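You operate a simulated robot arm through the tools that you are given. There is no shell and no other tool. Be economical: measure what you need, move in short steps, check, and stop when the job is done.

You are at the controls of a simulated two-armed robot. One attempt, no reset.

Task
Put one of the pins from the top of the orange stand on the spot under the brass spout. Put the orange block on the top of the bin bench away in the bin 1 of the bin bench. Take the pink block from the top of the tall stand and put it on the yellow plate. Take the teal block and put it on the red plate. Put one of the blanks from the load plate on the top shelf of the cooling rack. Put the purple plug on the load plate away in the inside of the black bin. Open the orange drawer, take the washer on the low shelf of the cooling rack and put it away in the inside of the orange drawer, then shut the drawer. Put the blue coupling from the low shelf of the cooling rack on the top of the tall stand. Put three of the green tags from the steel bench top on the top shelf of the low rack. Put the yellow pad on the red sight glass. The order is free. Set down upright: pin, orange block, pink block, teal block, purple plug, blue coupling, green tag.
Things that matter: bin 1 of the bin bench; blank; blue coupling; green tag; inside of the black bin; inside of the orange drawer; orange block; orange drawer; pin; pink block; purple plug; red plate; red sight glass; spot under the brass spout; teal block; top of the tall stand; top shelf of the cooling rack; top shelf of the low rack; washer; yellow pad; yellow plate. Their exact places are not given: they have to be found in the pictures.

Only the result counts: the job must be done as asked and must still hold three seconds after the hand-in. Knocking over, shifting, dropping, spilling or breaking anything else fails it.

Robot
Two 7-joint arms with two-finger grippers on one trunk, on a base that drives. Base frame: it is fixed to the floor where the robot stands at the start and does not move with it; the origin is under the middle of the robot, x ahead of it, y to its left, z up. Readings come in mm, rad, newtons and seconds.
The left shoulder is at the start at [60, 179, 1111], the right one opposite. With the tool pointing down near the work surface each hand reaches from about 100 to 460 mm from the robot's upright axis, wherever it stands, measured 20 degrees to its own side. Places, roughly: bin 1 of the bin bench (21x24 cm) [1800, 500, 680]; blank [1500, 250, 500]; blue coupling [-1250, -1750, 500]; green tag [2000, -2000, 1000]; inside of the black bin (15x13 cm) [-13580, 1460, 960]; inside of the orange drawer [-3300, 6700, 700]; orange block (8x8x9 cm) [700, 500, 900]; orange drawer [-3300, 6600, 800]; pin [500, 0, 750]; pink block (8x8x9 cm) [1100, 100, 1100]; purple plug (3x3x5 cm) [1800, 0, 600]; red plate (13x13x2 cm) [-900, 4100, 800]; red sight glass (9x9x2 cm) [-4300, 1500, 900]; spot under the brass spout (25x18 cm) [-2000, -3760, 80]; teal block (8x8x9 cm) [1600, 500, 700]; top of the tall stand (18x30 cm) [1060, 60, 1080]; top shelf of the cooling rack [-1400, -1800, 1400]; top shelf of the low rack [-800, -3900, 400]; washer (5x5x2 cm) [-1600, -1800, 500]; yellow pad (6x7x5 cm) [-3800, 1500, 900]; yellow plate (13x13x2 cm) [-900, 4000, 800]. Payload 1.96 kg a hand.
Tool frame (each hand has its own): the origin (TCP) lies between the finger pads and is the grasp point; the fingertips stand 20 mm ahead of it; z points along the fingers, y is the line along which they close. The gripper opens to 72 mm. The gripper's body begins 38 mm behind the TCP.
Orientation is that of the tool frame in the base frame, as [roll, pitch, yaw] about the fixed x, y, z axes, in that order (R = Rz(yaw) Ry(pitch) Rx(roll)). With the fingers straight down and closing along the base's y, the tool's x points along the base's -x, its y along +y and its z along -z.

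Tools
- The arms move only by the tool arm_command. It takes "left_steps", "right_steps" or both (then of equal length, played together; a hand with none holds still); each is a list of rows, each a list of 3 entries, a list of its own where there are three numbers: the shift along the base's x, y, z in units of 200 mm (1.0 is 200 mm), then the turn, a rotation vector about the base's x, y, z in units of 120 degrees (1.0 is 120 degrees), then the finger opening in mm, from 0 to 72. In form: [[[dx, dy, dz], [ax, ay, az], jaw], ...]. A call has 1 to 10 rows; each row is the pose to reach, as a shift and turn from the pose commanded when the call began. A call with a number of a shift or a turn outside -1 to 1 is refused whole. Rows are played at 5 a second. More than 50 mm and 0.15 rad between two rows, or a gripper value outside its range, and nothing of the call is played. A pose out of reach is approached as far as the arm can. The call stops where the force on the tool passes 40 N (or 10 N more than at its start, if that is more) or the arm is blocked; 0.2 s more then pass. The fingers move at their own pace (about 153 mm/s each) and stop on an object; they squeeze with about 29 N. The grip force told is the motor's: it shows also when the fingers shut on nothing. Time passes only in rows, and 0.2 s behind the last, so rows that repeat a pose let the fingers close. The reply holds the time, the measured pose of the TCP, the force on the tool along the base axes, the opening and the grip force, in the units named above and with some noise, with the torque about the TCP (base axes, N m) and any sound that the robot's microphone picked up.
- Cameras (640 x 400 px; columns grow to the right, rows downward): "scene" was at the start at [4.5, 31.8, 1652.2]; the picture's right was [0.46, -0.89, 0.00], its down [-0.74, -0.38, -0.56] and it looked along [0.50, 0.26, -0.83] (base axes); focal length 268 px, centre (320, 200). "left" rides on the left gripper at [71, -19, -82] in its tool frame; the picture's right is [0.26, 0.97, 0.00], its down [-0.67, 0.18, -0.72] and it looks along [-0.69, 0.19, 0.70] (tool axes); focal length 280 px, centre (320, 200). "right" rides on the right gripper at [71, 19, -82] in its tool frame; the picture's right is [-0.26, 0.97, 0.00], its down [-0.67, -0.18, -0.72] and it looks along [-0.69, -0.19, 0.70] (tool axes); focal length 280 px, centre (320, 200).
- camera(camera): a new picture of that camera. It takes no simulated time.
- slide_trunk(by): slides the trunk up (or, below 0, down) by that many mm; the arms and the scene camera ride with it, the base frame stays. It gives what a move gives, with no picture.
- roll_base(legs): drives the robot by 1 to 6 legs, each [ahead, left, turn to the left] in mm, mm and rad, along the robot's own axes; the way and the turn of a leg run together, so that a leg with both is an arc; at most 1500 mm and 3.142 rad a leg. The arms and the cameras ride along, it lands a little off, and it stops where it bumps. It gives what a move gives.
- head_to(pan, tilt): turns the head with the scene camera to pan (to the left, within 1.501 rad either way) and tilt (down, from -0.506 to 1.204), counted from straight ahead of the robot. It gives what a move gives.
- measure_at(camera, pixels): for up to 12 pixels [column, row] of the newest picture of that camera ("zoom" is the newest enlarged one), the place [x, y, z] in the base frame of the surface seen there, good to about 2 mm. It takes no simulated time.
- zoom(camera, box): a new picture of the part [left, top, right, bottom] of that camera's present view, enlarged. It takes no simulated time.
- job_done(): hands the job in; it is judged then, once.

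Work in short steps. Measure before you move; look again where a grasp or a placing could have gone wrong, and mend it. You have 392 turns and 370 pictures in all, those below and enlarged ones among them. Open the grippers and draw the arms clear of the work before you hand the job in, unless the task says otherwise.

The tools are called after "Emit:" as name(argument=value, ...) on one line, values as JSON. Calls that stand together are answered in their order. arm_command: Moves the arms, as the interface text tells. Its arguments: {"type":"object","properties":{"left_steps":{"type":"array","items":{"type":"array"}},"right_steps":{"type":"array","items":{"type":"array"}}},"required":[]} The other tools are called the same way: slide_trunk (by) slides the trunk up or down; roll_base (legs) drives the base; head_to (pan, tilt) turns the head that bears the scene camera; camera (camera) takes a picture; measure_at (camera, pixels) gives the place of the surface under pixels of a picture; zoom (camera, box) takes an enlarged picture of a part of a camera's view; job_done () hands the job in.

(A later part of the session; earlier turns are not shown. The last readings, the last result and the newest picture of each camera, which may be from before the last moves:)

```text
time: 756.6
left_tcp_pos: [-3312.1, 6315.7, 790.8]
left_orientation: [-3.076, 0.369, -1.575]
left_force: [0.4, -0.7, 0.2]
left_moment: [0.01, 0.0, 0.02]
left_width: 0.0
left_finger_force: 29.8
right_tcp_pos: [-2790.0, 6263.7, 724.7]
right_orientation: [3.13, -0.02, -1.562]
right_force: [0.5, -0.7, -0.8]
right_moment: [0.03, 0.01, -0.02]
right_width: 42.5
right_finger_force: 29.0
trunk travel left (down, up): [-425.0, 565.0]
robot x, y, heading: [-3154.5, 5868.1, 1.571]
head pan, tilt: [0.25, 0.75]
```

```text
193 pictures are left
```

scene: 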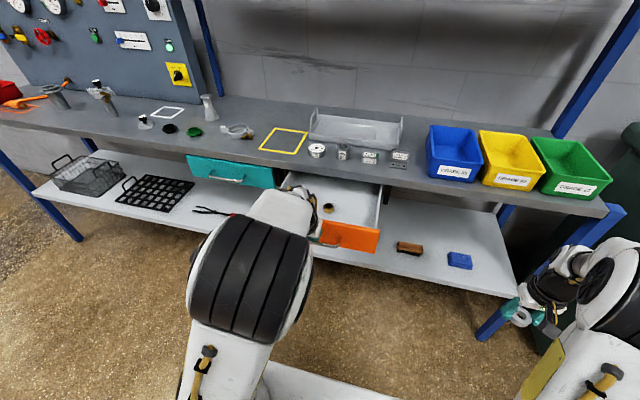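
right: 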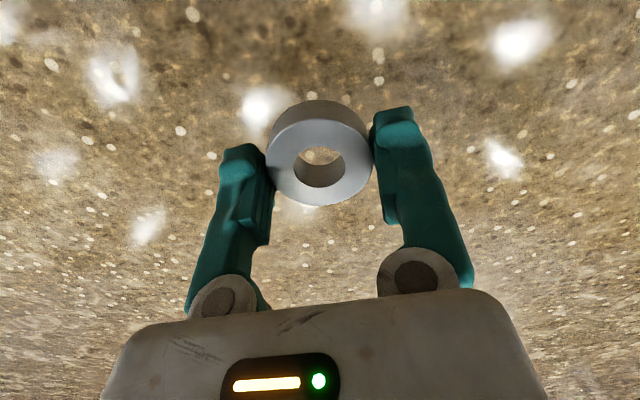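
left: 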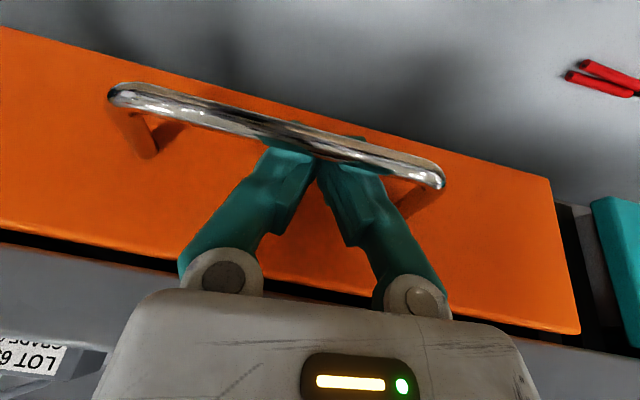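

Drawer is open. Unhook by raising the trunk, then look into the drawer.

Emit:
slide_trunk(by=250)

Emit:
camera(camera="left")

Emit:
camera(camera="scene")

```text
time: 759.1
left_tcp_pos: [-3310.9, 6317.8, 1039.9]
left_orientation: [-3.08, 0.365, -1.574]
left_force: [0.0, 0.3, 0.2]
left_moment: [0.0, -0.03, 0.0]
left_width: 0.0
left_finger_force: 29.6
right_tcp_pos: [-2790.3, 6265.2, 975.0]
right_orientation: [3.129, -0.022, -1.562]
right_force: [-0.3, -0.3, -2.3]
right_moment: [0.0, 0.03, -0.03]
right_width: 42.7
right_finger_force: 28.5
trunk travel left (down, up): [-675.0, 315.0]
robot x, y, heading: [-3157.9, 5863.2, 1.575]
head pan, tilt: [0.25, 0.75]
```

```text
192 pictures are left
```

left: 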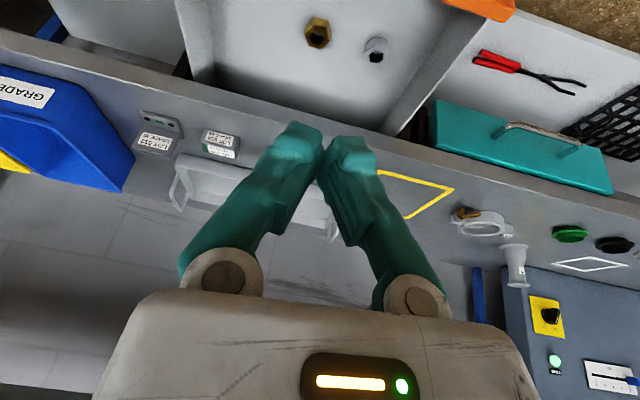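

```text
191 pictures are left
```

scene: 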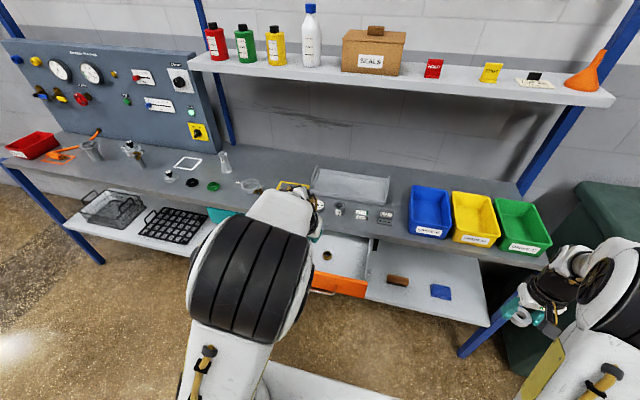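

Measure the drawer's interior and its contents in the left picture.

Emit:
measure_at(camera="left", pixels=[[318, 32], [376, 48], [260, 70], [230, 40], [215, 60], [250, 20], [400, 90], [440, 60], [290, 90], [340, 80], [480, 5], [200, 20]])

```text
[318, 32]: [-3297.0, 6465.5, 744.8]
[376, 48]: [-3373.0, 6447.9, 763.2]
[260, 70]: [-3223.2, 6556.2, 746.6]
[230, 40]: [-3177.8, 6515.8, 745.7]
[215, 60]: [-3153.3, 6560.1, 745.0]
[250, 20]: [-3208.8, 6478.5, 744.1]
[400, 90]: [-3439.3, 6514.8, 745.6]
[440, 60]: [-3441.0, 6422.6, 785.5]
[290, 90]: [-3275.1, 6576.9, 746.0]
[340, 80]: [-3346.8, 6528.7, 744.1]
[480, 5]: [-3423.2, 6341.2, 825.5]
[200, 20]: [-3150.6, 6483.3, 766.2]
```

Target (−3215,6430) on the drawer floor z 745. Move the left hand aside and the right hand over the drawer.

Emit:
arm_command(left_steps=[[[-0.15, -0.15, 0], [0, 0, 0], 0], [[-0.3, -0.3, 0], [0, 0, 0], 0], [[-0.45, -0.4, 0], [0, 0, 0], 0], [[-0.6, -0.5, 0], [0, 0, 0], 0], [[-0.6, -0.5, 0], [0, 0, 0], 0], [[-0.6, -0.5, 0], [0, 0, 0], 0], [[-0.6, -0.5, 0], [0, 0, 0], 0], [[-0.6, -0.5, 0], [0, 0, 0], 0]], right_steps=[[[-0.1, 0.0, 0], [0, 0, 0], 0], [[-0.25, 0.05, 0], [0, 0, 0], 0], [[-0.4, 0.1, 0], [0, 0, 0], 0], [[-0.55, 0.15, 0], [0, 0, 0], 0], [[-0.7, 0.2, 0], [0, 0, 0], 0], [[-0.85, 0.25, 0], [0, 0, 0], 0], [[-0.95, 0.35, 0], [0, 0, 0], 0], [[-1.0, 0.45, -0.05], [0, 0, 0], 0]])

Emit:
arm_command(right_steps=[[[-0.2, 0.05, 0], [0, 0, 0], 0], [[-0.4, 0.1, 0], [0, 0, 0], 0], [[-0.6, 0.15, 0], [0, 0, 0], 0], [[-0.8, 0.2, 0], [0, 0, 0], 0], [[-1.0, 0.25, 0], [0, 0, 0], 0]])

Emit:
camera(camera="right")

```text
time: 761.0
left_tcp_pos: [-3430.9, 6217.6, 1037.7]
left_orientation: [-3.078, 0.366, -1.574]
left_force: [1.0, 0.4, 0.1]
left_moment: [-0.01, 0.0, -0.04]
left_width: 0.0
left_finger_force: 29.2
right_tcp_pos: [-2989.3, 6356.0, 964.1]
right_orientation: [3.129, -0.023, -1.564]
right_force: [0.5, -0.2, -0.9]
right_moment: [0.0, -0.04, 0.0]
right_width: 42.7
right_finger_force: 28.8
trunk travel left (down, up): [-675.0, 315.0]
robot x, y, heading: [-3154.5, 5863.7, 1.575]
head pan, tilt: [0.25, 0.75]
```

```text
time: 762.1
left_tcp_pos: [-3431.0, 6216.4, 1039.6]
left_orientation: [-3.077, 0.367, -1.575]
left_force: [-0.2, -0.3, -0.2]
left_moment: [0.06, 0.03, 0.02]
left_width: 0.0
left_finger_force: 30.1
right_tcp_pos: [-3110.6, 6383.8, 963.4]
right_orientation: [3.129, -0.017, -1.562]
right_force: [-0.2, -0.4, -1.3]
right_moment: [0.02, -0.01, -0.01]
right_width: 42.6
right_finger_force: 28.9
right hand out of reach, approached as far as the arm can: row 4, 5
trunk travel left (down, up): [-675.0, 315.0]
robot x, y, heading: [-3156.4, 5863.9, 1.57]
head pan, tilt: [0.25, 0.75]
```

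```text
190 pictures are left
```

right: 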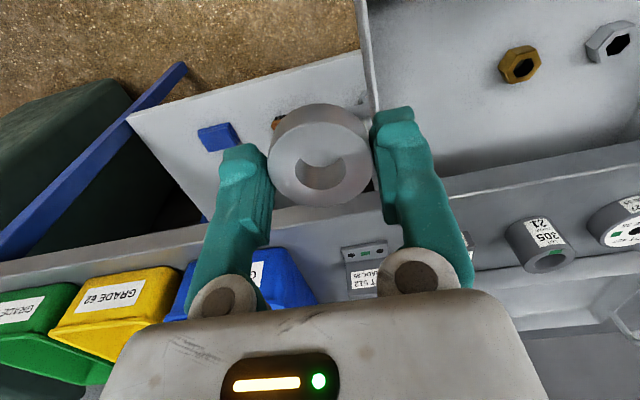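

Shift the base 105 left and 42 ahead to put the washer over the target.

Emit:
roll_base(legs=[[42, 105, 0]])

Emit:
camera(camera="right")

```text
time: 763.4
left_tcp_pos: [-3536.0, 6258.8, 1039.9]
left_orientation: [-3.077, 0.368, -1.576]
left_force: [0.0, -0.1, 0.0]
left_moment: [0.01, -0.03, 0.01]
left_width: 0.1
left_finger_force: 29.7
right_tcp_pos: [-3213.6, 6425.8, 964.1]
right_orientation: [3.129, -0.017, -1.564]
right_force: [0.8, -0.6, -1.2]
right_moment: [-0.02, -0.02, 0.0]
right_width: 42.5
right_finger_force: 29.1
trunk travel left (down, up): [-675.0, 315.0]
robot x, y, heading: [-3259.5, 5909.3, 1.572]
head pan, tilt: [0.25, 0.75]
```

```text
189 pictures are left
```

right: 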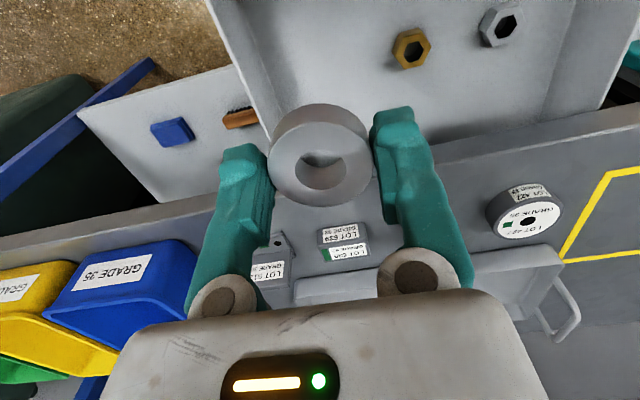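

Lower to z≈772.

Emit:
arm_command(right_steps=[[[-0.03, 0, -0.1], [0, 0, 0], 0], [[-0.05, 0, -0.25], [0, 0, 0], 0], [[-0.05, 0, -0.42], [0, 0, 0], 0], [[-0.05, 0, -0.6], [0, 0, 0], 0], [[-0.05, 0, -0.78], [0, 0, 0], 0], [[-0.05, 0, -0.9], [0, 0, 0], 0], [[-0.05, 0, -0.96], [0, 0, 0], 0]])

Emit:
camera(camera="right")

```text
time: 765.0
left_tcp_pos: [-3535.3, 6260.0, 1038.3]
left_orientation: [-3.079, 0.366, -1.573]
left_force: [-0.1, -0.5, 0.0]
left_moment: [-0.01, -0.01, -0.03]
left_width: 0.1
left_finger_force: 29.3
right_tcp_pos: [-3224.0, 6427.2, 771.4]
right_orientation: [3.129, -0.018, -1.564]
right_force: [0.5, 0.2, -1.3]
right_moment: [0.0, -0.05, 0.02]
right_width: 42.4
right_finger_force: 29.2
trunk travel left (down, up): [-675.0, 315.0]
robot x, y, heading: [-3258.7, 5907.6, 1.57]
head pan, tilt: [0.25, 0.75]
```

```text
188 pictures are left
```

right: 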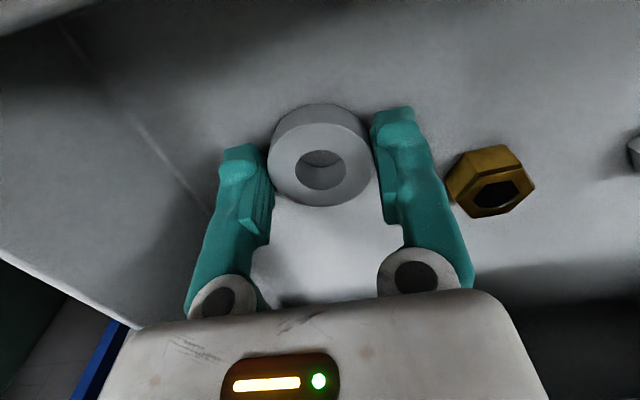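

Set down and release to 56 mm, then rise.

Emit:
arm_command(right_steps=[[[0, 0, -0.01], [0, 0, 0], 0], [[0, 0, -0.02], [0, 0, 0], 0], [[0, 0, -0.02], [0, 0, 0], 54], [[0, 0, -0.02], [0, 0, 0], 54], [[0, 0, 0.1], [0, 0, 0], 54], [[0, 0, 0.3], [0, 0, 0], 54], [[0, 0, 0.5], [0, 0, 0], 54], [[0, 0, 0.75], [0, 0, 0], 54], [[0, 0, 0.95], [0, 0, 0], 54]])

Emit:
camera(camera="right")

```text
time: 767.0
left_tcp_pos: [-3535.5, 6259.6, 1038.7]
left_orientation: [-3.079, 0.369, -1.575]
left_force: [0.8, 0.4, 0.6]
left_moment: [0.01, 0.01, 0.03]
left_width: 0.4
left_finger_force: 29.6
right_tcp_pos: [-3222.8, 6425.6, 963.2]
right_orientation: [3.129, -0.019, -1.565]
right_force: [0.8, 0.4, 0.1]
right_moment: [-0.02, -0.02, -0.01]
right_width: 54.0
right_finger_force: 0.0
trunk travel left (down, up): [-675.0, 315.0]
robot x, y, heading: [-3261.1, 5907.2, 1.567]
head pan, tilt: [0.25, 0.75]
```

```text
187 pictures are left
```

right: 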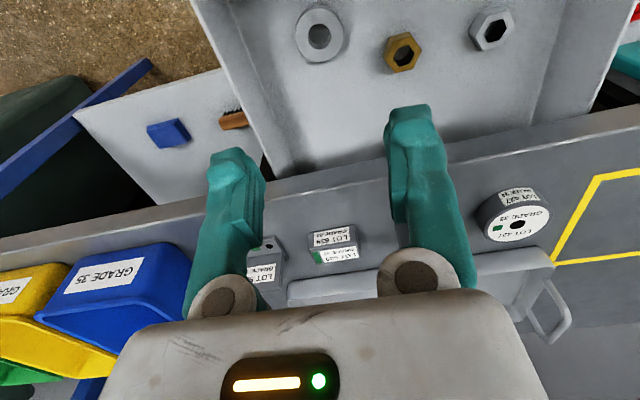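

Washer lies in the drawer. To shut it: back off, lower the closed right hand in front of the handle bar and push.

Emit:
roll_base(legs=[[-205, 0, 0], [0, 72, 0]])

Emit:
arm_command(right_steps=[[[0, 0, -0.2], [0, 0, 0], 0], [[0, 0, -0.4], [0, 0, 0], 0], [[0, 0, -0.6], [0, 0, 0], 0], [[0, 0, -0.8], [0, 0, 0], 0], [[0, 0, -0.85], [0, 0, 0], 0]])

Emit:
camera(camera="right")

```text
time: 769.2
left_tcp_pos: [-3607.5, 6051.7, 1039.3]
left_orientation: [-3.078, 0.368, -1.573]
left_force: [-0.9, 0.0, 0.0]
left_moment: [0.01, -0.02, 0.03]
left_width: 0.0
left_finger_force: 29.3
right_tcp_pos: [-3296.0, 6220.5, 961.7]
right_orientation: [3.129, -0.016, -1.563]
right_force: [-0.1, -0.3, 0.1]
right_moment: [-0.01, 0.01, 0.03]
right_width: 54.1
right_finger_force: 0.1
trunk travel left (down, up): [-675.0, 315.0]
robot x, y, heading: [-3332.7, 5697.1, 1.574]
head pan, tilt: [0.25, 0.75]
```

```text
time: 770.4
left_tcp_pos: [-3608.0, 6053.6, 1038.3]
left_orientation: [-3.078, 0.368, -1.571]
left_force: [-0.3, -0.2, 0.6]
left_moment: [0.0, 0.05, -0.02]
left_width: 0.0
left_finger_force: 29.1
right_tcp_pos: [-3294.0, 6221.7, 792.2]
right_orientation: [3.129, -0.015, -1.563]
right_force: [0.1, 0.6, 0.2]
right_moment: [-0.02, -0.01, -0.01]
right_width: 0.1
right_finger_force: 29.1
trunk travel left (down, up): [-675.0, 315.0]
robot x, y, heading: [-3332.8, 5700.7, 1.575]
head pan, tilt: [0.25, 0.75]
```

```text
186 pictures are left
```

right: 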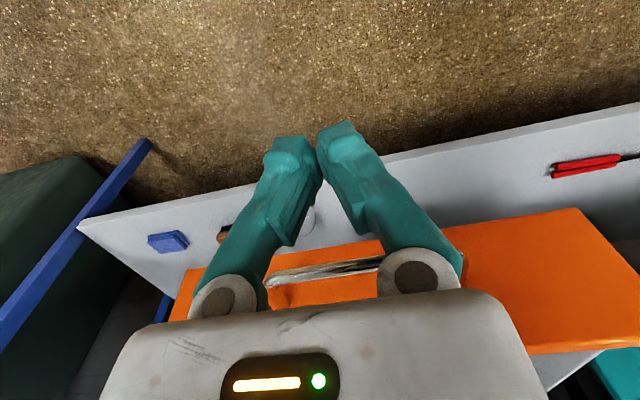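

Push by driving 236 ahead.

Emit:
roll_base(legs=[[234, 0, 0]])

Emit:
camera(camera="right")

Emit:
camera(camera="scene")

```text
time: 772.1
left_tcp_pos: [-3607.2, 6287.8, 1038.7]
left_orientation: [-3.079, 0.366, -1.572]
left_force: [0.0, -0.1, 0.3]
left_moment: [-0.04, 0.01, 0.0]
left_width: 0.0
left_finger_force: 29.8
right_tcp_pos: [-3294.7, 6454.6, 792.1]
right_orientation: [3.129, -0.018, -1.562]
right_force: [0.1, 0.8, 0.2]
right_moment: [-0.03, 0.01, 0.0]
right_width: 0.0
right_finger_force: 29.5
trunk travel left (down, up): [-675.0, 315.0]
robot x, y, heading: [-3331.0, 5933.6, 1.577]
head pan, tilt: [0.25, 0.75]
```

```text
185 pictures are left
```

right: 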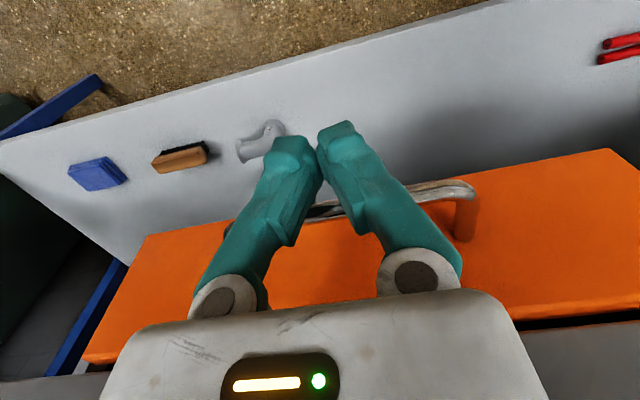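

```text
184 pictures are left
```

scene: 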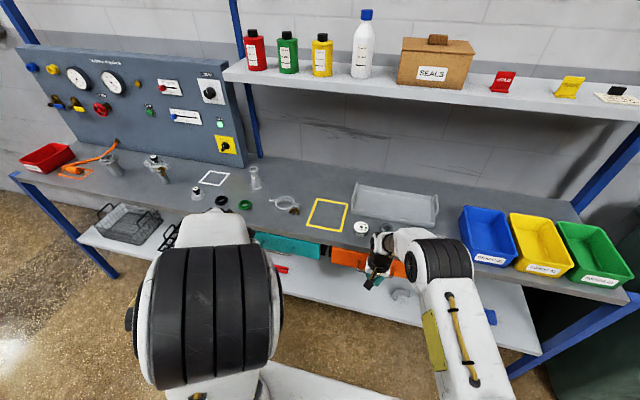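

Emit:
measure_at(camera="right", pixels=[[330, 270], [560, 200], [150, 280], [440, 188], [360, 370], [560, 330]])

```text
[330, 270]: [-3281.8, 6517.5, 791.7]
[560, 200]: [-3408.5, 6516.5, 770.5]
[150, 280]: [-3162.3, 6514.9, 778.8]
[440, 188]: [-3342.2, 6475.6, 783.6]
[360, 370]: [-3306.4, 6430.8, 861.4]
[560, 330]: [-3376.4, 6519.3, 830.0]
```

The face is back at y≈6516, bar 6475.6: shut. Nudge 8 mm to make sure.

Emit:
arm_command(right_steps=[[[0, 0.03, 0], [0, 0, 0], 0], [[0, 0.06, 0], [0, 0, 0], 0]])

Emit:
arm_command(right_steps=[[[0, -0.2, 0], [0, 0, 0], 0], [[0, -0.4, 0.1], [0, 0, 0], 0], [[0, -0.6, 0.2], [0, 0, 0], 20]])

Emit:
camera(camera="right")

```text
time: 772.8
left_tcp_pos: [-3608.0, 6284.5, 1039.9]
left_orientation: [-3.075, 0.368, -1.572]
left_force: [-0.1, -0.9, -0.6]
left_moment: [-0.01, -0.01, -0.05]
left_width: 0.0
left_finger_force: 29.4
right_tcp_pos: [-3295.5, 6463.8, 791.6]
right_orientation: [3.131, -0.019, -1.563]
right_force: [-0.2, -7.9, -1.3]
right_moment: [-0.11, 0.06, -0.03]
right_width: 0.0
right_finger_force: 29.3
trunk travel left (down, up): [-675.0, 315.0]
robot x, y, heading: [-3331.5, 5938.5, 1.571]
head pan, tilt: [0.25, 0.75]
```

```text
time: 773.5
left_tcp_pos: [-3608.1, 6285.8, 1039.2]
left_orientation: [-3.077, 0.368, -1.572]
left_force: [-0.2, 0.3, 0.1]
left_moment: [0.05, 0.01, 0.0]
left_width: 0.0
left_finger_force: 29.6
right_tcp_pos: [-3294.8, 6344.4, 832.7]
right_orientation: [3.129, -0.016, -1.562]
right_force: [0.5, -0.3, -0.2]
right_moment: [-0.01, 0.02, 0.0]
right_width: 20.0
right_finger_force: 0.1
trunk travel left (down, up): [-675.0, 315.0]
robot x, y, heading: [-3333.2, 5934.9, 1.573]
head pan, tilt: [0.25, 0.75]
```

```text
183 pictures are left
```

right: 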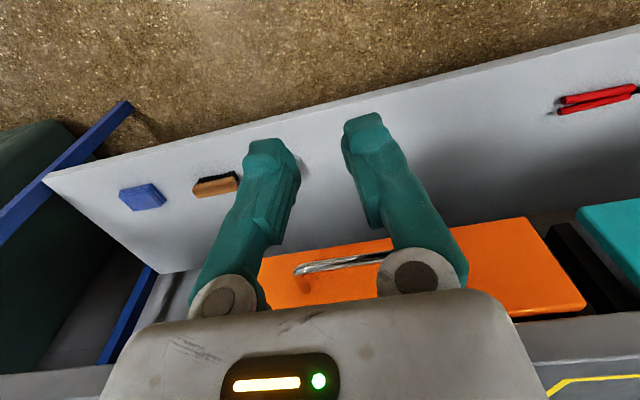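

Drawer shut with the washer inside. Next: the pin. Drive back to the start area, facing +x, at y≈60.

Emit:
roll_base(legs=[[-1500, 0, 0], [-1500, 0, 0], [0, 0, -1.573], [1450, 0, 0], [1450, 0, 0]])

```text
time: 805.4
left_tcp_pos: [-105.8, 3224.0, 1040.5]
left_orientation: [-3.079, 0.367, -3.139]
left_force: [-0.1, 0.0, -0.7]
left_moment: [-0.02, 0.01, 0.04]
left_width: 0.2
left_finger_force: 29.6
right_tcp_pos: [-45.5, 2912.2, 831.7]
right_orientation: [3.13, -0.018, -3.127]
right_force: [-0.3, 0.1, -0.3]
right_moment: [0.02, 0.02, 0.0]
right_width: 20.1
right_finger_force: 0.0
trunk travel left (down, up): [-675.0, 315.0]
robot x, y, heading: [-457.7, 2948.5, 0.004]
head pan, tilt: [0.25, 0.75]
```

Emit:
roll_base(legs=[[0, -1450, 0], [0, -1440, 0]])

Emit:
head_to(pan=0.0, tilt=0.6)

Emit:
camera(camera="scene")

```text
time: 819.4
left_tcp_pos: [-100.1, 323.5, 1038.3]
left_orientation: [-3.077, 0.367, 3.126]
left_force: [0.7, 0.2, -0.2]
left_moment: [0.0, -0.02, -0.03]
left_width: 0.0
left_finger_force: 29.3
right_tcp_pos: [-45.3, 9.1, 830.4]
right_orientation: [3.13, -0.017, 3.136]
right_force: [-0.6, 0.1, 0.3]
right_moment: [0.01, -0.03, 0.0]
right_width: 20.0
right_finger_force: 0.2
trunk travel left (down, up): [-675.0, 315.0]
robot x, y, heading: [-460.6, 51.1, -0.014]
head pan, tilt: [0.25, 0.75]
```

```text
time: 820.1
left_tcp_pos: [-99.1, 323.5, 1038.4]
left_orientation: [-3.077, 0.369, 3.126]
left_force: [0.3, -0.3, 0.0]
left_moment: [-0.01, 0.02, -0.04]
left_width: 0.0
left_finger_force: 29.6
right_tcp_pos: [-44.3, 9.7, 833.0]
right_orientation: [3.131, -0.017, 3.137]
right_force: [-0.1, 0.3, 0.0]
right_moment: [-0.03, 0.0, -0.05]
right_width: 20.0
right_finger_force: 0.1
trunk travel left (down, up): [-675.0, 315.0]
robot x, y, heading: [-455.8, 50.0, -0.016]
head pan, tilt: [0.0, 0.6]
```

```text
182 pictures are left
```

scene: 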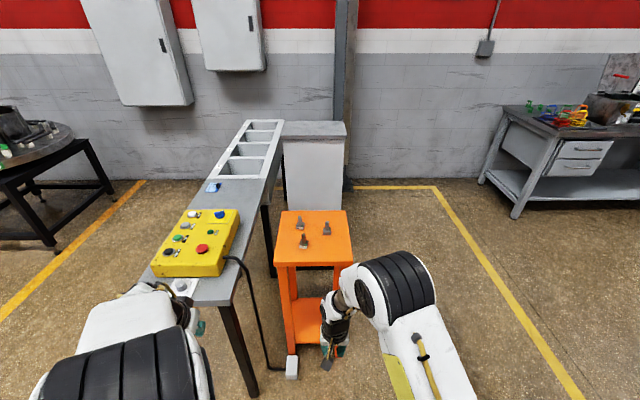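

Three pins at (299,222), (327,228), (304,242). Measure; raise the right hand before driving in.

Emit:
measure_at(camera="scene", pixels=[[299, 218], [327, 224], [304, 237], [304, 246], [278, 258], [345, 256], [292, 367], [310, 320]])

Emit:
arm_command(right_steps=[[[0, 0, 0.2], [0, 0, 0], 50], [[0, 0, 0.4], [0, 0, 0], 60], [[0, 0, 0.6], [0, 0, 0], 60]])

Emit:
roll_base(legs=[[420, -40, 0.016]])

Emit:
camera(camera="right")

```text
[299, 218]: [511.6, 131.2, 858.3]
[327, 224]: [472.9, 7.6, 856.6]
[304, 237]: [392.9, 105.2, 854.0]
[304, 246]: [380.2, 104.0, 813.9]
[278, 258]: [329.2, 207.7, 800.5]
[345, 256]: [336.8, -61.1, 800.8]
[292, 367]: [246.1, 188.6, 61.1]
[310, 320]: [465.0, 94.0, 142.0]
```

```text
time: 820.9
left_tcp_pos: [-99.1, 322.9, 1038.9]
left_orientation: [-3.079, 0.368, 3.125]
left_force: [0.9, -0.1, 0.2]
left_moment: [0.0, 0.02, 0.0]
left_width: 0.0
left_finger_force: 29.4
right_tcp_pos: [-46.4, 9.2, 951.6]
right_orientation: [3.129, -0.016, 3.136]
right_force: [-0.4, 0.1, -0.2]
right_moment: [-0.03, 0.0, -0.02]
right_width: 59.8
right_finger_force: 0.0
trunk travel left (down, up): [-675.0, 315.0]
robot x, y, heading: [-457.5, 50.1, -0.008]
head pan, tilt: [0.0, 0.6]
```

```text
time: 823.5
left_tcp_pos: [311.0, 285.1, 1039.3]
left_orientation: [-3.076, 0.367, -3.141]
left_force: [0.4, 0.1, 0.6]
left_moment: [0.02, 0.07, 0.0]
left_width: 0.0
left_finger_force: 29.9
right_tcp_pos: [371.0, -25.5, 951.8]
right_orientation: [3.129, -0.017, -3.132]
right_force: [-0.3, -0.3, -0.5]
right_moment: [-0.03, 0.04, -0.01]
right_width: 60.0
right_finger_force: 0.1
trunk travel left (down, up): [-675.0, 315.0]
robot x, y, heading: [-41.7, 9.3, 0.004]
head pan, tilt: [0.0, 0.6]
```

```text
181 pictures are left
```

right: 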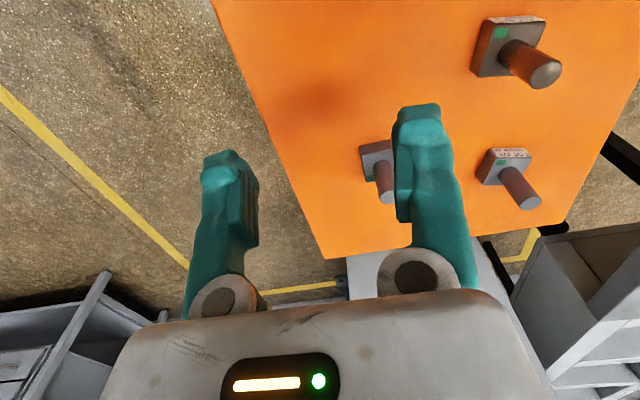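

I'll take the pin at (473,8): zoom on it.

Emit:
arm_command(right_steps=[[[0.15, 0.05, 0], [0, 0, 0], 60], [[0.3, 0.1, 0], [0, 0, 0], 60], [[0.45, 0.16, -0.05], [0, 0, 0], 60]])

Emit:
zoom(camera="right", box=[250, 20, 390, 130])

```text
time: 824.3
left_tcp_pos: [313.1, 287.0, 1039.4]
left_orientation: [-3.077, 0.367, 3.14]
left_force: [-0.3, -0.1, 0.3]
left_moment: [0.02, 0.02, -0.01]
left_width: 0.0
left_finger_force: 29.8
right_tcp_pos: [462.7, 6.4, 940.0]
right_orientation: [3.13, -0.017, -3.131]
right_force: [-0.7, 0.2, 0.5]
right_moment: [0.01, 0.0, -0.04]
right_width: 60.2
right_finger_force: 0.0
trunk travel left (down, up): [-675.0, 315.0]
robot x, y, heading: [-42.4, 12.3, -0.001]
head pan, tilt: [0.0, 0.6]
```

```text
3.64 times, centred on (320, 75) of right
```

zoom: 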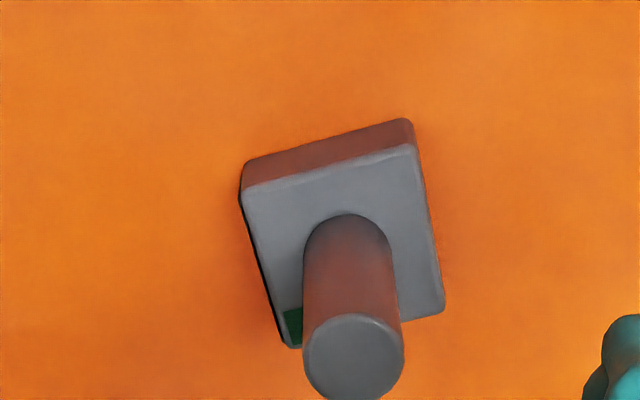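

Emit:
measure_at(camera="zoom", pixels=[[353, 355], [310, 355], [398, 355], [353, 320], [353, 390], [280, 240], [345, 225], [420, 280]])

```text
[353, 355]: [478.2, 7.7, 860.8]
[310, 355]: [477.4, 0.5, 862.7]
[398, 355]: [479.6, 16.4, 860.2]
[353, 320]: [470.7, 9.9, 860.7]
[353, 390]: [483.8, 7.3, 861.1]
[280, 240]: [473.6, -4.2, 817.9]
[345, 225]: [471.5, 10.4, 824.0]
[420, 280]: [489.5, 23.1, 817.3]
```

Pin axis (478,8.5), top z 861, flange top 817. Descend to z≈841, grip and lift.

Emit:
arm_command(right_steps=[[[0.077, 0.01, -0.1], [0, 0, 0], 60], [[0.077, 0.01, -0.3], [0, 0, 0], 60], [[0.077, 0.01, -0.49], [0, 0, 0], 60], [[0.077, 0.01, -0.49], [0, 0, 0], 60], [[0.077, 0.01, -0.49], [0, 0, 0], 0], [[0.077, 0.01, -0.49], [0, 0, 0], 0], [[0.077, 0.01, -0.49], [0, 0, 0], 0], [[0.077, 0.01, -0.46], [0, 0, 0], 0], [[0.077, 0.01, -0.38], [0, 0, 0], 0], [[0.077, 0.01, -0.25], [0, 0, 0], 0]])

Emit:
camera(camera="right")

```text
time: 826.5
left_tcp_pos: [311.5, 286.8, 1038.9]
left_orientation: [-3.076, 0.369, 3.14]
left_force: [0.0, 0.3, -0.2]
left_moment: [-0.02, 0.0, 0.0]
left_width: 0.0
left_finger_force: 29.8
right_tcp_pos: [477.0, 8.2, 892.1]
right_orientation: [3.13, -0.017, -3.13]
right_force: [-0.3, 1.2, -2.4]
right_moment: [-0.04, 0.0, -0.01]
right_width: 16.9
right_finger_force: 29.0
trunk travel left (down, up): [-675.0, 315.0]
robot x, y, heading: [-38.9, 11.2, 0.007]
head pan, tilt: [0.0, 0.6]
```

```text
179 pictures are left
```

right: 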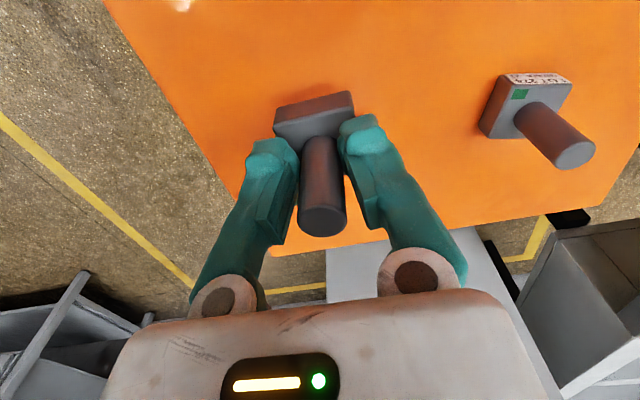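

Pin held. Lift, back off, and drive toward the steel bench's near end.

Emit:
arm_command(right_steps=[[[0, 0, 0.1], [0, 0, 0], 0], [[0, 0, 0.25], [0, 0, 0], 0], [[-0.1, 0, 0.4], [0, 0, 0], 0], [[-0.2, 0, 0.45], [0, 0, 0], 0]])

Emit:
roll_base(legs=[[-400, 0, 0], [0, -1050, 0], [1150, 0, 0], [1150, 0, 0], [0, 0, -1.571]])

Emit:
head_to(pan=0.2, tilt=0.65)

Emit:
camera(camera="scene")

```text
time: 827.5
left_tcp_pos: [311.3, 287.4, 1037.7]
left_orientation: [-3.077, 0.369, 3.141]
left_force: [0.2, -0.6, -0.5]
left_moment: [-0.01, 0.0, 0.0]
left_width: 0.0
left_finger_force: 29.8
right_tcp_pos: [435.6, 7.3, 982.6]
right_orientation: [3.13, -0.017, -3.132]
right_force: [-0.5, -0.1, -1.9]
right_moment: [0.0, -0.03, -0.01]
right_width: 16.9
right_finger_force: 28.8
trunk travel left (down, up): [-675.0, 315.0]
robot x, y, heading: [-39.8, 10.2, 0.002]
head pan, tilt: [0.0, 0.6]
```

```text
time: 845.6
left_tcp_pos: [2181.5, -709.7, 1038.5]
left_orientation: [-3.077, 0.367, -3.113]
left_force: [0.2, -0.2, 0.0]
left_moment: [-0.01, 0.0, 0.03]
left_width: 0.2
left_finger_force: 29.8
right_tcp_pos: [2311.1, -984.6, 981.1]
right_orientation: [3.13, -0.028, -3.106]
right_force: [0.1, -0.4, -3.0]
right_moment: [0.0, -0.06, 0.0]
right_width: 16.8
right_finger_force: 28.7
trunk travel left (down, up): [-675.0, 315.0]
robot x, y, heading: [1836.9, -994.5, 0.027]
head pan, tilt: [0.0, 0.6]
stopped in leg 4: the force on the tool passed its limit at 72 N (the readings are from after the stop); the commanded pose is now the measured one
```

```text
time: 846.4
left_tcp_pos: [2181.6, -709.2, 1039.0]
left_orientation: [-3.076, 0.368, -3.114]
left_force: [0.4, -0.7, 0.0]
left_moment: [0.01, -0.01, 0.03]
left_width: 0.0
left_finger_force: 29.8
right_tcp_pos: [2311.5, -984.6, 980.5]
right_orientation: [3.13, -0.025, -3.105]
right_force: [-0.6, 0.1, -3.2]
right_moment: [0.06, -0.04, -0.04]
right_width: 16.5
right_finger_force: 28.7
trunk travel left (down, up): [-675.0, 315.0]
robot x, y, heading: [1836.2, -995.4, 0.023]
head pan, tilt: [0.201, 0.649]
```

```text
178 pictures are left
```

scene: 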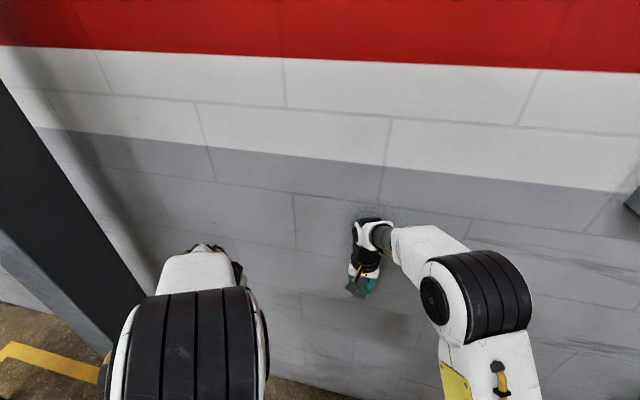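

The right hand bumped the wall; the pin is still held. Back off 450, turn toward −y and check.

Emit:
roll_base(legs=[[-350, 0, 0], [0, 0, -1.59]])

Emit:
camera(camera="right")

Emit:
head_to(pan=0.4, tilt=0.55)

Emit:
camera(camera="scene")

```text
time: 852.5
left_tcp_pos: [1765.0, -1354.4, 1039.1]
left_orientation: [-3.078, 0.369, 1.583]
left_force: [0.4, 0.0, -1.3]
left_moment: [0.01, -0.01, 0.07]
left_width: 0.4
left_finger_force: 29.7
right_tcp_pos: [1486.8, -1479.0, 982.1]
right_orientation: [3.13, -0.026, 1.587]
right_force: [0.1, -0.2, -3.4]
right_moment: [0.01, 0.0, 0.03]
right_width: 16.7
right_finger_force: 28.7
trunk travel left (down, up): [-675.0, 315.0]
robot x, y, heading: [1485.4, -1007.6, -1.56]
head pan, tilt: [0.201, 0.649]
```

```text
177 pictures are left
```

right: 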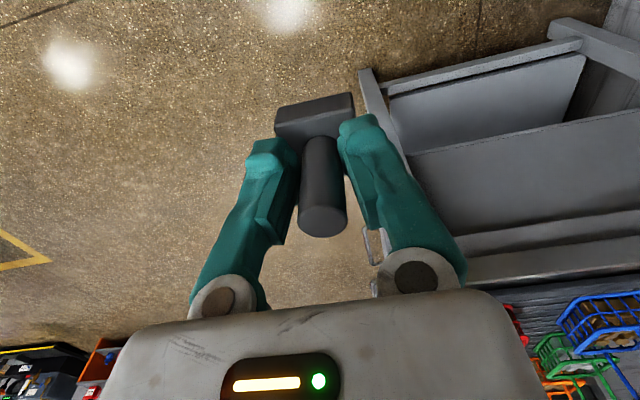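

```text
time: 853.2
left_tcp_pos: [1763.8, -1355.7, 1039.1]
left_orientation: [-3.079, 0.368, 1.581]
left_force: [0.6, 0.6, 0.4]
left_moment: [0.01, -0.02, -0.02]
left_width: 0.1
left_finger_force: 28.8
right_tcp_pos: [1487.3, -1479.6, 981.4]
right_orientation: [3.129, -0.026, 1.588]
right_force: [-0.3, 0.2, -2.7]
right_moment: [0.03, 0.01, 0.02]
right_width: 16.8
right_finger_force: 28.6
trunk travel left (down, up): [-675.0, 315.0]
robot x, y, heading: [1485.3, -1006.1, -1.554]
head pan, tilt: [0.4, 0.55]
```

```text
176 pictures are left
```

scene: 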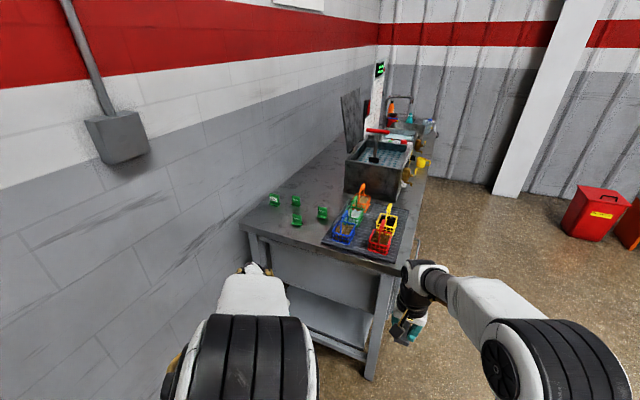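

Four green tags at (274,200), (296,202), (297,219), (322,213). Measure them and the bench corners.

Emit:
measure_at(camera="scene", pixels=[[274, 198], [274, 206], [296, 201], [297, 218], [297, 226], [322, 211], [322, 220], [244, 222], [375, 268], [320, 245], [365, 376], [310, 380]])

Emit:
zoom(camera="scene", box=[235, 175, 415, 285])

```text
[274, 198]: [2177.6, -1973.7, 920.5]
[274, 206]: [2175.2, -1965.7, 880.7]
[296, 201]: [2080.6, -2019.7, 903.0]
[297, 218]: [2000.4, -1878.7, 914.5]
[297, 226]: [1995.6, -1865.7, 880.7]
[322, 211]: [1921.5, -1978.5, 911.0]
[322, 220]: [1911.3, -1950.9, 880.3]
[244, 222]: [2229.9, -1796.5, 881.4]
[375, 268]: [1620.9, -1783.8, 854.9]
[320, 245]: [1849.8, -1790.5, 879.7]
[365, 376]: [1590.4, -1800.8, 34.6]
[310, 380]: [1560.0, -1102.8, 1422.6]
```

```text
3.56 times, centred on (325, 230) of scene
```

zoom: 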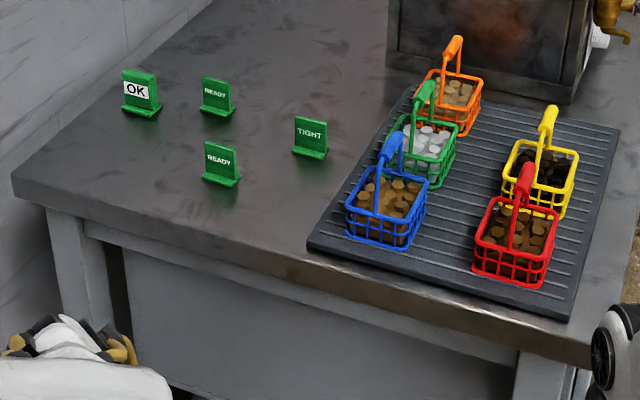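

Plan: take READY at (2000,−1872) with the left hand. First prepare hands: right retracted, left vertical and open; shift to x≈1845.

Emit:
arm_command(right_steps=[[[-0.1, 0.2, 0], [0, 0, 0], 0], [[-0.2, 0.4, 0], [0, 0, 0], 0], [[-0.35, 0.55, 0], [0, 0, 0], 0], [[-0.5, 0.7, 0], [0, 0, 0], 0], [[-0.65, 0.85, 0], [0, 0, 0], 0], [[-0.8, 1.0, 0], [0, 0, 0], 0]], left_steps=[[[0, 0, 0], [0.05, 0, 0], 60], [[0, 0, 0], [0.1, 0, 0], 60], [[0, 0, 0], [0.15, 0, 0], 60], [[0, 0, 0], [0.176, 0, 0], 60], [[0, 0, 0], [0.176, 0, 0], 60], [[0, 0, 0], [0.176, 0, 0], 60]])

Emit:
roll_base(legs=[[0, 330, -0.01]])

```text
time: 854.6
left_tcp_pos: [1764.6, -1354.9, 1039.3]
left_orientation: [-3.084, -0.001, 1.581]
left_force: [0.0, 1.5, 0.1]
left_moment: [-0.05, -0.01, 0.02]
left_width: 59.9
left_finger_force: 0.2
right_tcp_pos: [1327.0, -1295.2, 983.9]
right_orientation: [3.127, -0.026, 1.59]
right_force: [0.2, 0.0, -2.6]
right_moment: [0.01, -0.01, 0.01]
right_width: 16.9
right_finger_force: 29.2
right hand out of reach, approached as far as the arm can: row 6
trunk travel left (down, up): [-675.0, 315.0]
robot x, y, heading: [1481.3, -1003.8, -1.559]
head pan, tilt: [0.4, 0.55]
```

```text
time: 856.8
left_tcp_pos: [2092.6, -1354.1, 1040.1]
left_orientation: [-3.081, -0.002, 1.571]
left_force: [0.3, 0.7, 1.4]
left_moment: [0.0, 0.02, 0.04]
left_width: 60.0
left_finger_force: 0.1
right_tcp_pos: [1658.6, -1291.0, 983.9]
right_orientation: [3.13, -0.029, 1.578]
right_force: [0.0, 1.0, -1.4]
right_moment: [0.02, 0.07, -0.01]
right_width: 16.6
right_finger_force: 28.8
trunk travel left (down, up): [-675.0, 315.0]
robot x, y, heading: [1815.6, -1001.9, -1.565]
head pan, tilt: [0.4, 0.55]
```

Drive 400 ahead, then look with the left camera.

Emit:
roll_base(legs=[[400, 0, 0]])

Emit:
arm_command(left_steps=[[[-0.2, 0, 0], [0, 0, 0], 60], [[-0.4, 0, 0], [0, 0, 0], 60]])

Emit:
camera(camera="left")

```text
time: 859.3
left_tcp_pos: [2095.3, -1753.5, 1040.0]
left_orientation: [-3.081, -0.002, 1.573]
left_force: [-0.1, -0.4, 0.2]
left_moment: [-0.01, 0.0, 0.04]
left_width: 59.7
left_finger_force: 0.1
right_tcp_pos: [1659.1, -1692.4, 984.8]
right_orientation: [3.129, -0.029, 1.581]
right_force: [0.2, 0.5, -3.1]
right_moment: [0.02, 0.01, -0.02]
right_width: 16.8
right_finger_force: 28.7
trunk travel left (down, up): [-675.0, 315.0]
robot x, y, heading: [1817.1, -1403.7, -1.564]
head pan, tilt: [0.4, 0.55]
```

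```text
time: 859.9
left_tcp_pos: [2012.9, -1754.2, 1041.2]
left_orientation: [-3.083, 0.0, 1.573]
left_force: [0.0, -0.1, 0.5]
left_moment: [-0.03, 0.0, 0.01]
left_width: 60.0
left_finger_force: 0.0
right_tcp_pos: [1659.7, -1689.1, 983.1]
right_orientation: [3.128, -0.027, 1.582]
right_force: [0.3, 0.3, -2.5]
right_moment: [0.04, 0.02, 0.01]
right_width: 16.6
right_finger_force: 29.4
trunk travel left (down, up): [-675.0, 315.0]
robot x, y, heading: [1816.1, -1402.4, -1.561]
head pan, tilt: [0.4, 0.55]
```

```text
174 pictures are left
```

left: 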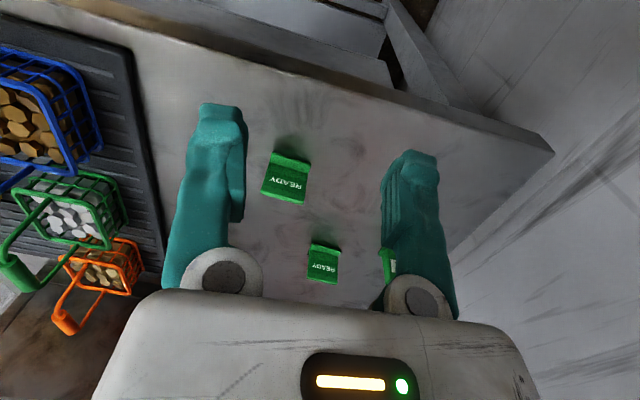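

Emit:
zoom(camera="left", box=[240, 130, 340, 210])

```text
5.00 times, centred on (290, 170) of left
```

zoom: 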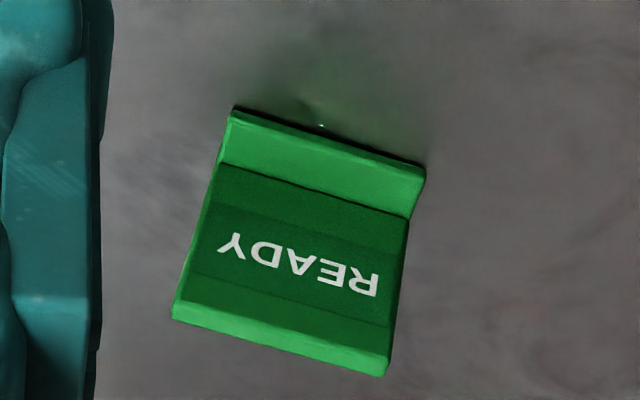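

Emit:
measure_at(camera="zoom", pixels=[[185, 305], [385, 360], [185, 320], [385, 372], [230, 120], [420, 170], [225, 165], [410, 212], [290, 330], [320, 150]])

```text
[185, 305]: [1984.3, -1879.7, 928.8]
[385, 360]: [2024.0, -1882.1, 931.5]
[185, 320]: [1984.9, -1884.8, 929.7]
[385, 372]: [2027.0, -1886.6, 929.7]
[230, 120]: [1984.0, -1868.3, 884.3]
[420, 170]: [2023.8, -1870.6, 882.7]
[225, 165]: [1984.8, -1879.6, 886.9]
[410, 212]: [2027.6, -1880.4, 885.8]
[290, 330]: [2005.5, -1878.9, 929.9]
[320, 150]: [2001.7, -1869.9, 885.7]
```

The tag stands square to the axes: x 1984–2027, plate at y≈−1883, top z 930. Tuck the right hand further back/out, lower the trunk 150, approach to y≈−1455.

Emit:
arm_command(right_steps=[[[-0.2, 0, 0], [0, 0, 0], 0], [[-0.4, 0.05, 0], [0, 0, 0], 0], [[-0.6, 0.15, 0], [0, 0, 0], 0], [[-0.75, 0.25, 0], [0, 0, 0], 0], [[-0.9, 0.35, 0], [0, 0, 0], 0]])

Emit:
slide_trunk(by=-95)

Emit:
roll_base(legs=[[55, 0, -0.005]])

Emit:
arm_command(left_steps=[[[-0.02, -0.1, 0], [0, 0, 0], 66], [[-0.04, -0.2, 0], [0, 0, 0], 66], [[-0.04, -0.33, 0], [0, 0, 0], 66]])

Emit:
camera(camera="left")

```text
time: 861.1
left_tcp_pos: [2015.8, -1754.3, 1041.1]
left_orientation: [-3.083, -0.001, 1.572]
left_force: [0.8, -0.8, 0.5]
left_moment: [-0.02, 0.02, -0.01]
left_width: 59.9
left_finger_force: 0.1
right_tcp_pos: [1476.3, -1622.3, 982.3]
right_orientation: [3.128, -0.029, 1.583]
right_force: [-0.2, -0.3, -2.6]
right_moment: [-0.02, 0.04, 0.0]
right_width: 16.8
right_finger_force: 29.2
right hand out of reach, approached as far as the arm can: row 3, 4, 5
trunk travel left (down, up): [-675.0, 315.0]
robot x, y, heading: [1816.5, -1400.5, -1.565]
head pan, tilt: [0.4, 0.55]
```

```text
time: 862.4
left_tcp_pos: [2014.4, -1754.4, 946.0]
left_orientation: [-3.08, 0.0, 1.571]
left_force: [0.3, 0.5, -0.5]
left_moment: [-0.04, 0.03, -0.03]
left_width: 60.2
left_finger_force: 0.1
right_tcp_pos: [1476.5, -1623.0, 888.4]
right_orientation: [3.13, -0.03, 1.581]
right_force: [-0.7, 0.0, -3.0]
right_moment: [0.02, 0.01, 0.02]
right_width: 16.9
right_finger_force: 29.4
trunk travel left (down, up): [-580.0, 410.0]
robot x, y, heading: [1816.7, -1402.9, -1.569]
head pan, tilt: [0.4, 0.55]
```

```text
time: 863.4
left_tcp_pos: [2013.5, -1811.7, 943.7]
left_orientation: [-3.08, -0.004, 1.568]
left_force: [0.6, -0.3, -0.2]
left_moment: [0.06, 0.0, 0.03]
left_width: 59.9
left_finger_force: 0.0
right_tcp_pos: [1476.2, -1677.3, 888.7]
right_orientation: [3.129, -0.031, 1.577]
right_force: [-0.9, -0.4, -2.3]
right_moment: [0.02, 0.01, -0.04]
right_width: 16.8
right_finger_force: 29.2
trunk travel left (down, up): [-580.0, 410.0]
robot x, y, heading: [1816.1, -1456.0, -1.567]
head pan, tilt: [0.4, 0.55]
```

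```text
time: 864.2
left_tcp_pos: [2002.1, -1870.4, 950.2]
left_orientation: [-3.083, 0.001, 1.567]
left_force: [-0.4, -0.4, -0.3]
left_moment: [0.03, 0.01, 0.03]
left_width: 66.1
left_finger_force: 0.0
left hand out of reach, approached as far as the arm can: row 3
right_tcp_pos: [1474.4, -1675.4, 888.8]
right_orientation: [3.129, -0.031, 1.576]
right_force: [0.7, 0.6, -2.3]
right_moment: [0.01, 0.04, 0.03]
right_width: 16.9
right_finger_force: 28.7
trunk travel left (down, up): [-580.0, 410.0]
robot x, y, heading: [1817.3, -1458.5, -1.567]
head pan, tilt: [0.4, 0.55]
```

```text
172 pictures are left
```

left: 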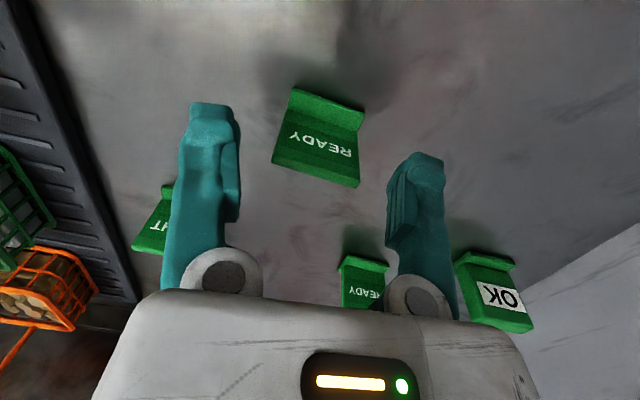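

Move the base 13 ahead and 3 left, then lower with the trunk 37 mm.

Emit:
roll_base(legs=[[13, 3, 0]])

Emit:
slide_trunk(by=-37)

Emit:
camera(camera="left")

```text
time: 864.9
left_tcp_pos: [2005.3, -1881.6, 949.8]
left_orientation: [-3.083, 0.001, 1.566]
left_force: [-0.6, 0.2, 0.8]
left_moment: [0.01, 0.02, 0.02]
left_width: 66.1
left_finger_force: 0.1
right_tcp_pos: [1477.4, -1689.9, 888.2]
right_orientation: [3.13, -0.03, 1.576]
right_force: [0.2, 0.6, -2.4]
right_moment: [-0.01, 0.01, -0.01]
right_width: 16.8
right_finger_force: 28.9
trunk travel left (down, up): [-580.0, 410.0]
robot x, y, heading: [1823.0, -1475.1, -1.574]
head pan, tilt: [0.4, 0.55]
```

```text
time: 865.7
left_tcp_pos: [2005.8, -1881.3, 912.3]
left_orientation: [-3.083, -0.001, 1.567]
left_force: [-0.2, 0.7, 0.1]
left_moment: [0.01, 0.02, -0.03]
left_width: 65.9
left_finger_force: 0.0
right_tcp_pos: [1479.6, -1688.6, 850.8]
right_orientation: [3.129, -0.029, 1.577]
right_force: [0.0, -0.5, -3.4]
right_moment: [0.0, -0.02, 0.01]
right_width: 16.7
right_finger_force: 28.7
trunk travel left (down, up): [-543.0, 447.0]
robot x, y, heading: [1817.6, -1469.4, -1.57]
head pan, tilt: [0.4, 0.55]
```

```text
171 pictures are left
```

left: 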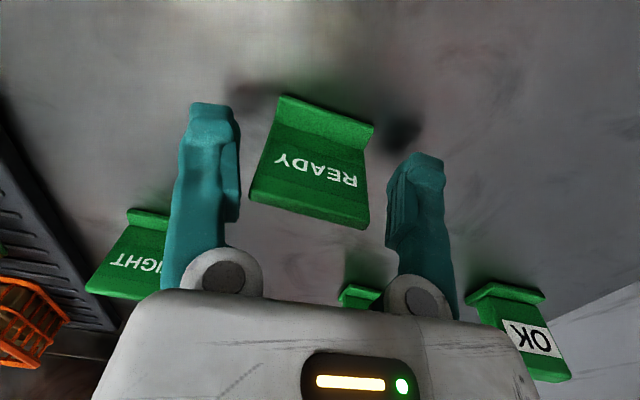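

Tag is between the fingers. Close and lift with the trunk.

Emit:
arm_command(left_steps=[[[0, 0, 0], [0, 0, 0], 30], [[0, 0, 0], [0, 0, 0], 0], [[0, 0, 0], [0, 0, 0], 0], [[0, 0, 0], [0, 0, 0], 0]])

Emit:
slide_trunk(by=130)

Emit:
camera(camera="left")

```text
time: 866.7
left_tcp_pos: [2006.8, -1881.8, 913.7]
left_orientation: [-3.082, 0.001, 1.567]
left_force: [0.7, 1.2, 2.9]
left_moment: [-0.02, -0.1, 0.0]
left_width: 42.4
left_finger_force: 29.1
right_tcp_pos: [1478.1, -1689.0, 851.2]
right_orientation: [3.129, -0.029, 1.575]
right_force: [0.2, -0.2, -3.2]
right_moment: [-0.01, 0.02, 0.01]
right_width: 17.1
right_finger_force: 28.8
trunk travel left (down, up): [-543.0, 447.0]
robot x, y, heading: [1823.3, -1469.7, -1.571]
head pan, tilt: [0.4, 0.55]
```

```text
time: 868.3
left_tcp_pos: [2005.1, -1881.8, 1042.7]
left_orientation: [-3.083, -0.001, 1.567]
left_force: [0.2, 0.6, 0.7]
left_moment: [0.0, -0.05, -0.02]
left_width: 42.4
left_finger_force: 28.4
right_tcp_pos: [1478.5, -1687.9, 980.1]
right_orientation: [3.128, -0.029, 1.575]
right_force: [0.3, 0.1, -2.1]
right_moment: [-0.03, 0.0, 0.01]
right_width: 17.0
right_finger_force: 29.1
trunk travel left (down, up): [-673.0, 317.0]
robot x, y, heading: [1820.1, -1471.8, -1.564]
head pan, tilt: [0.4, 0.55]
```

```text
170 pictures are left
```

left: 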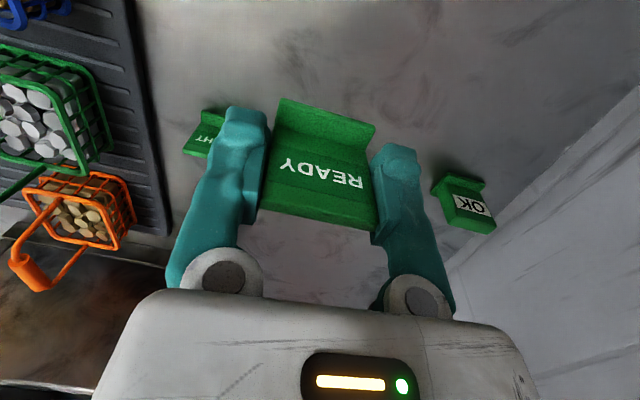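

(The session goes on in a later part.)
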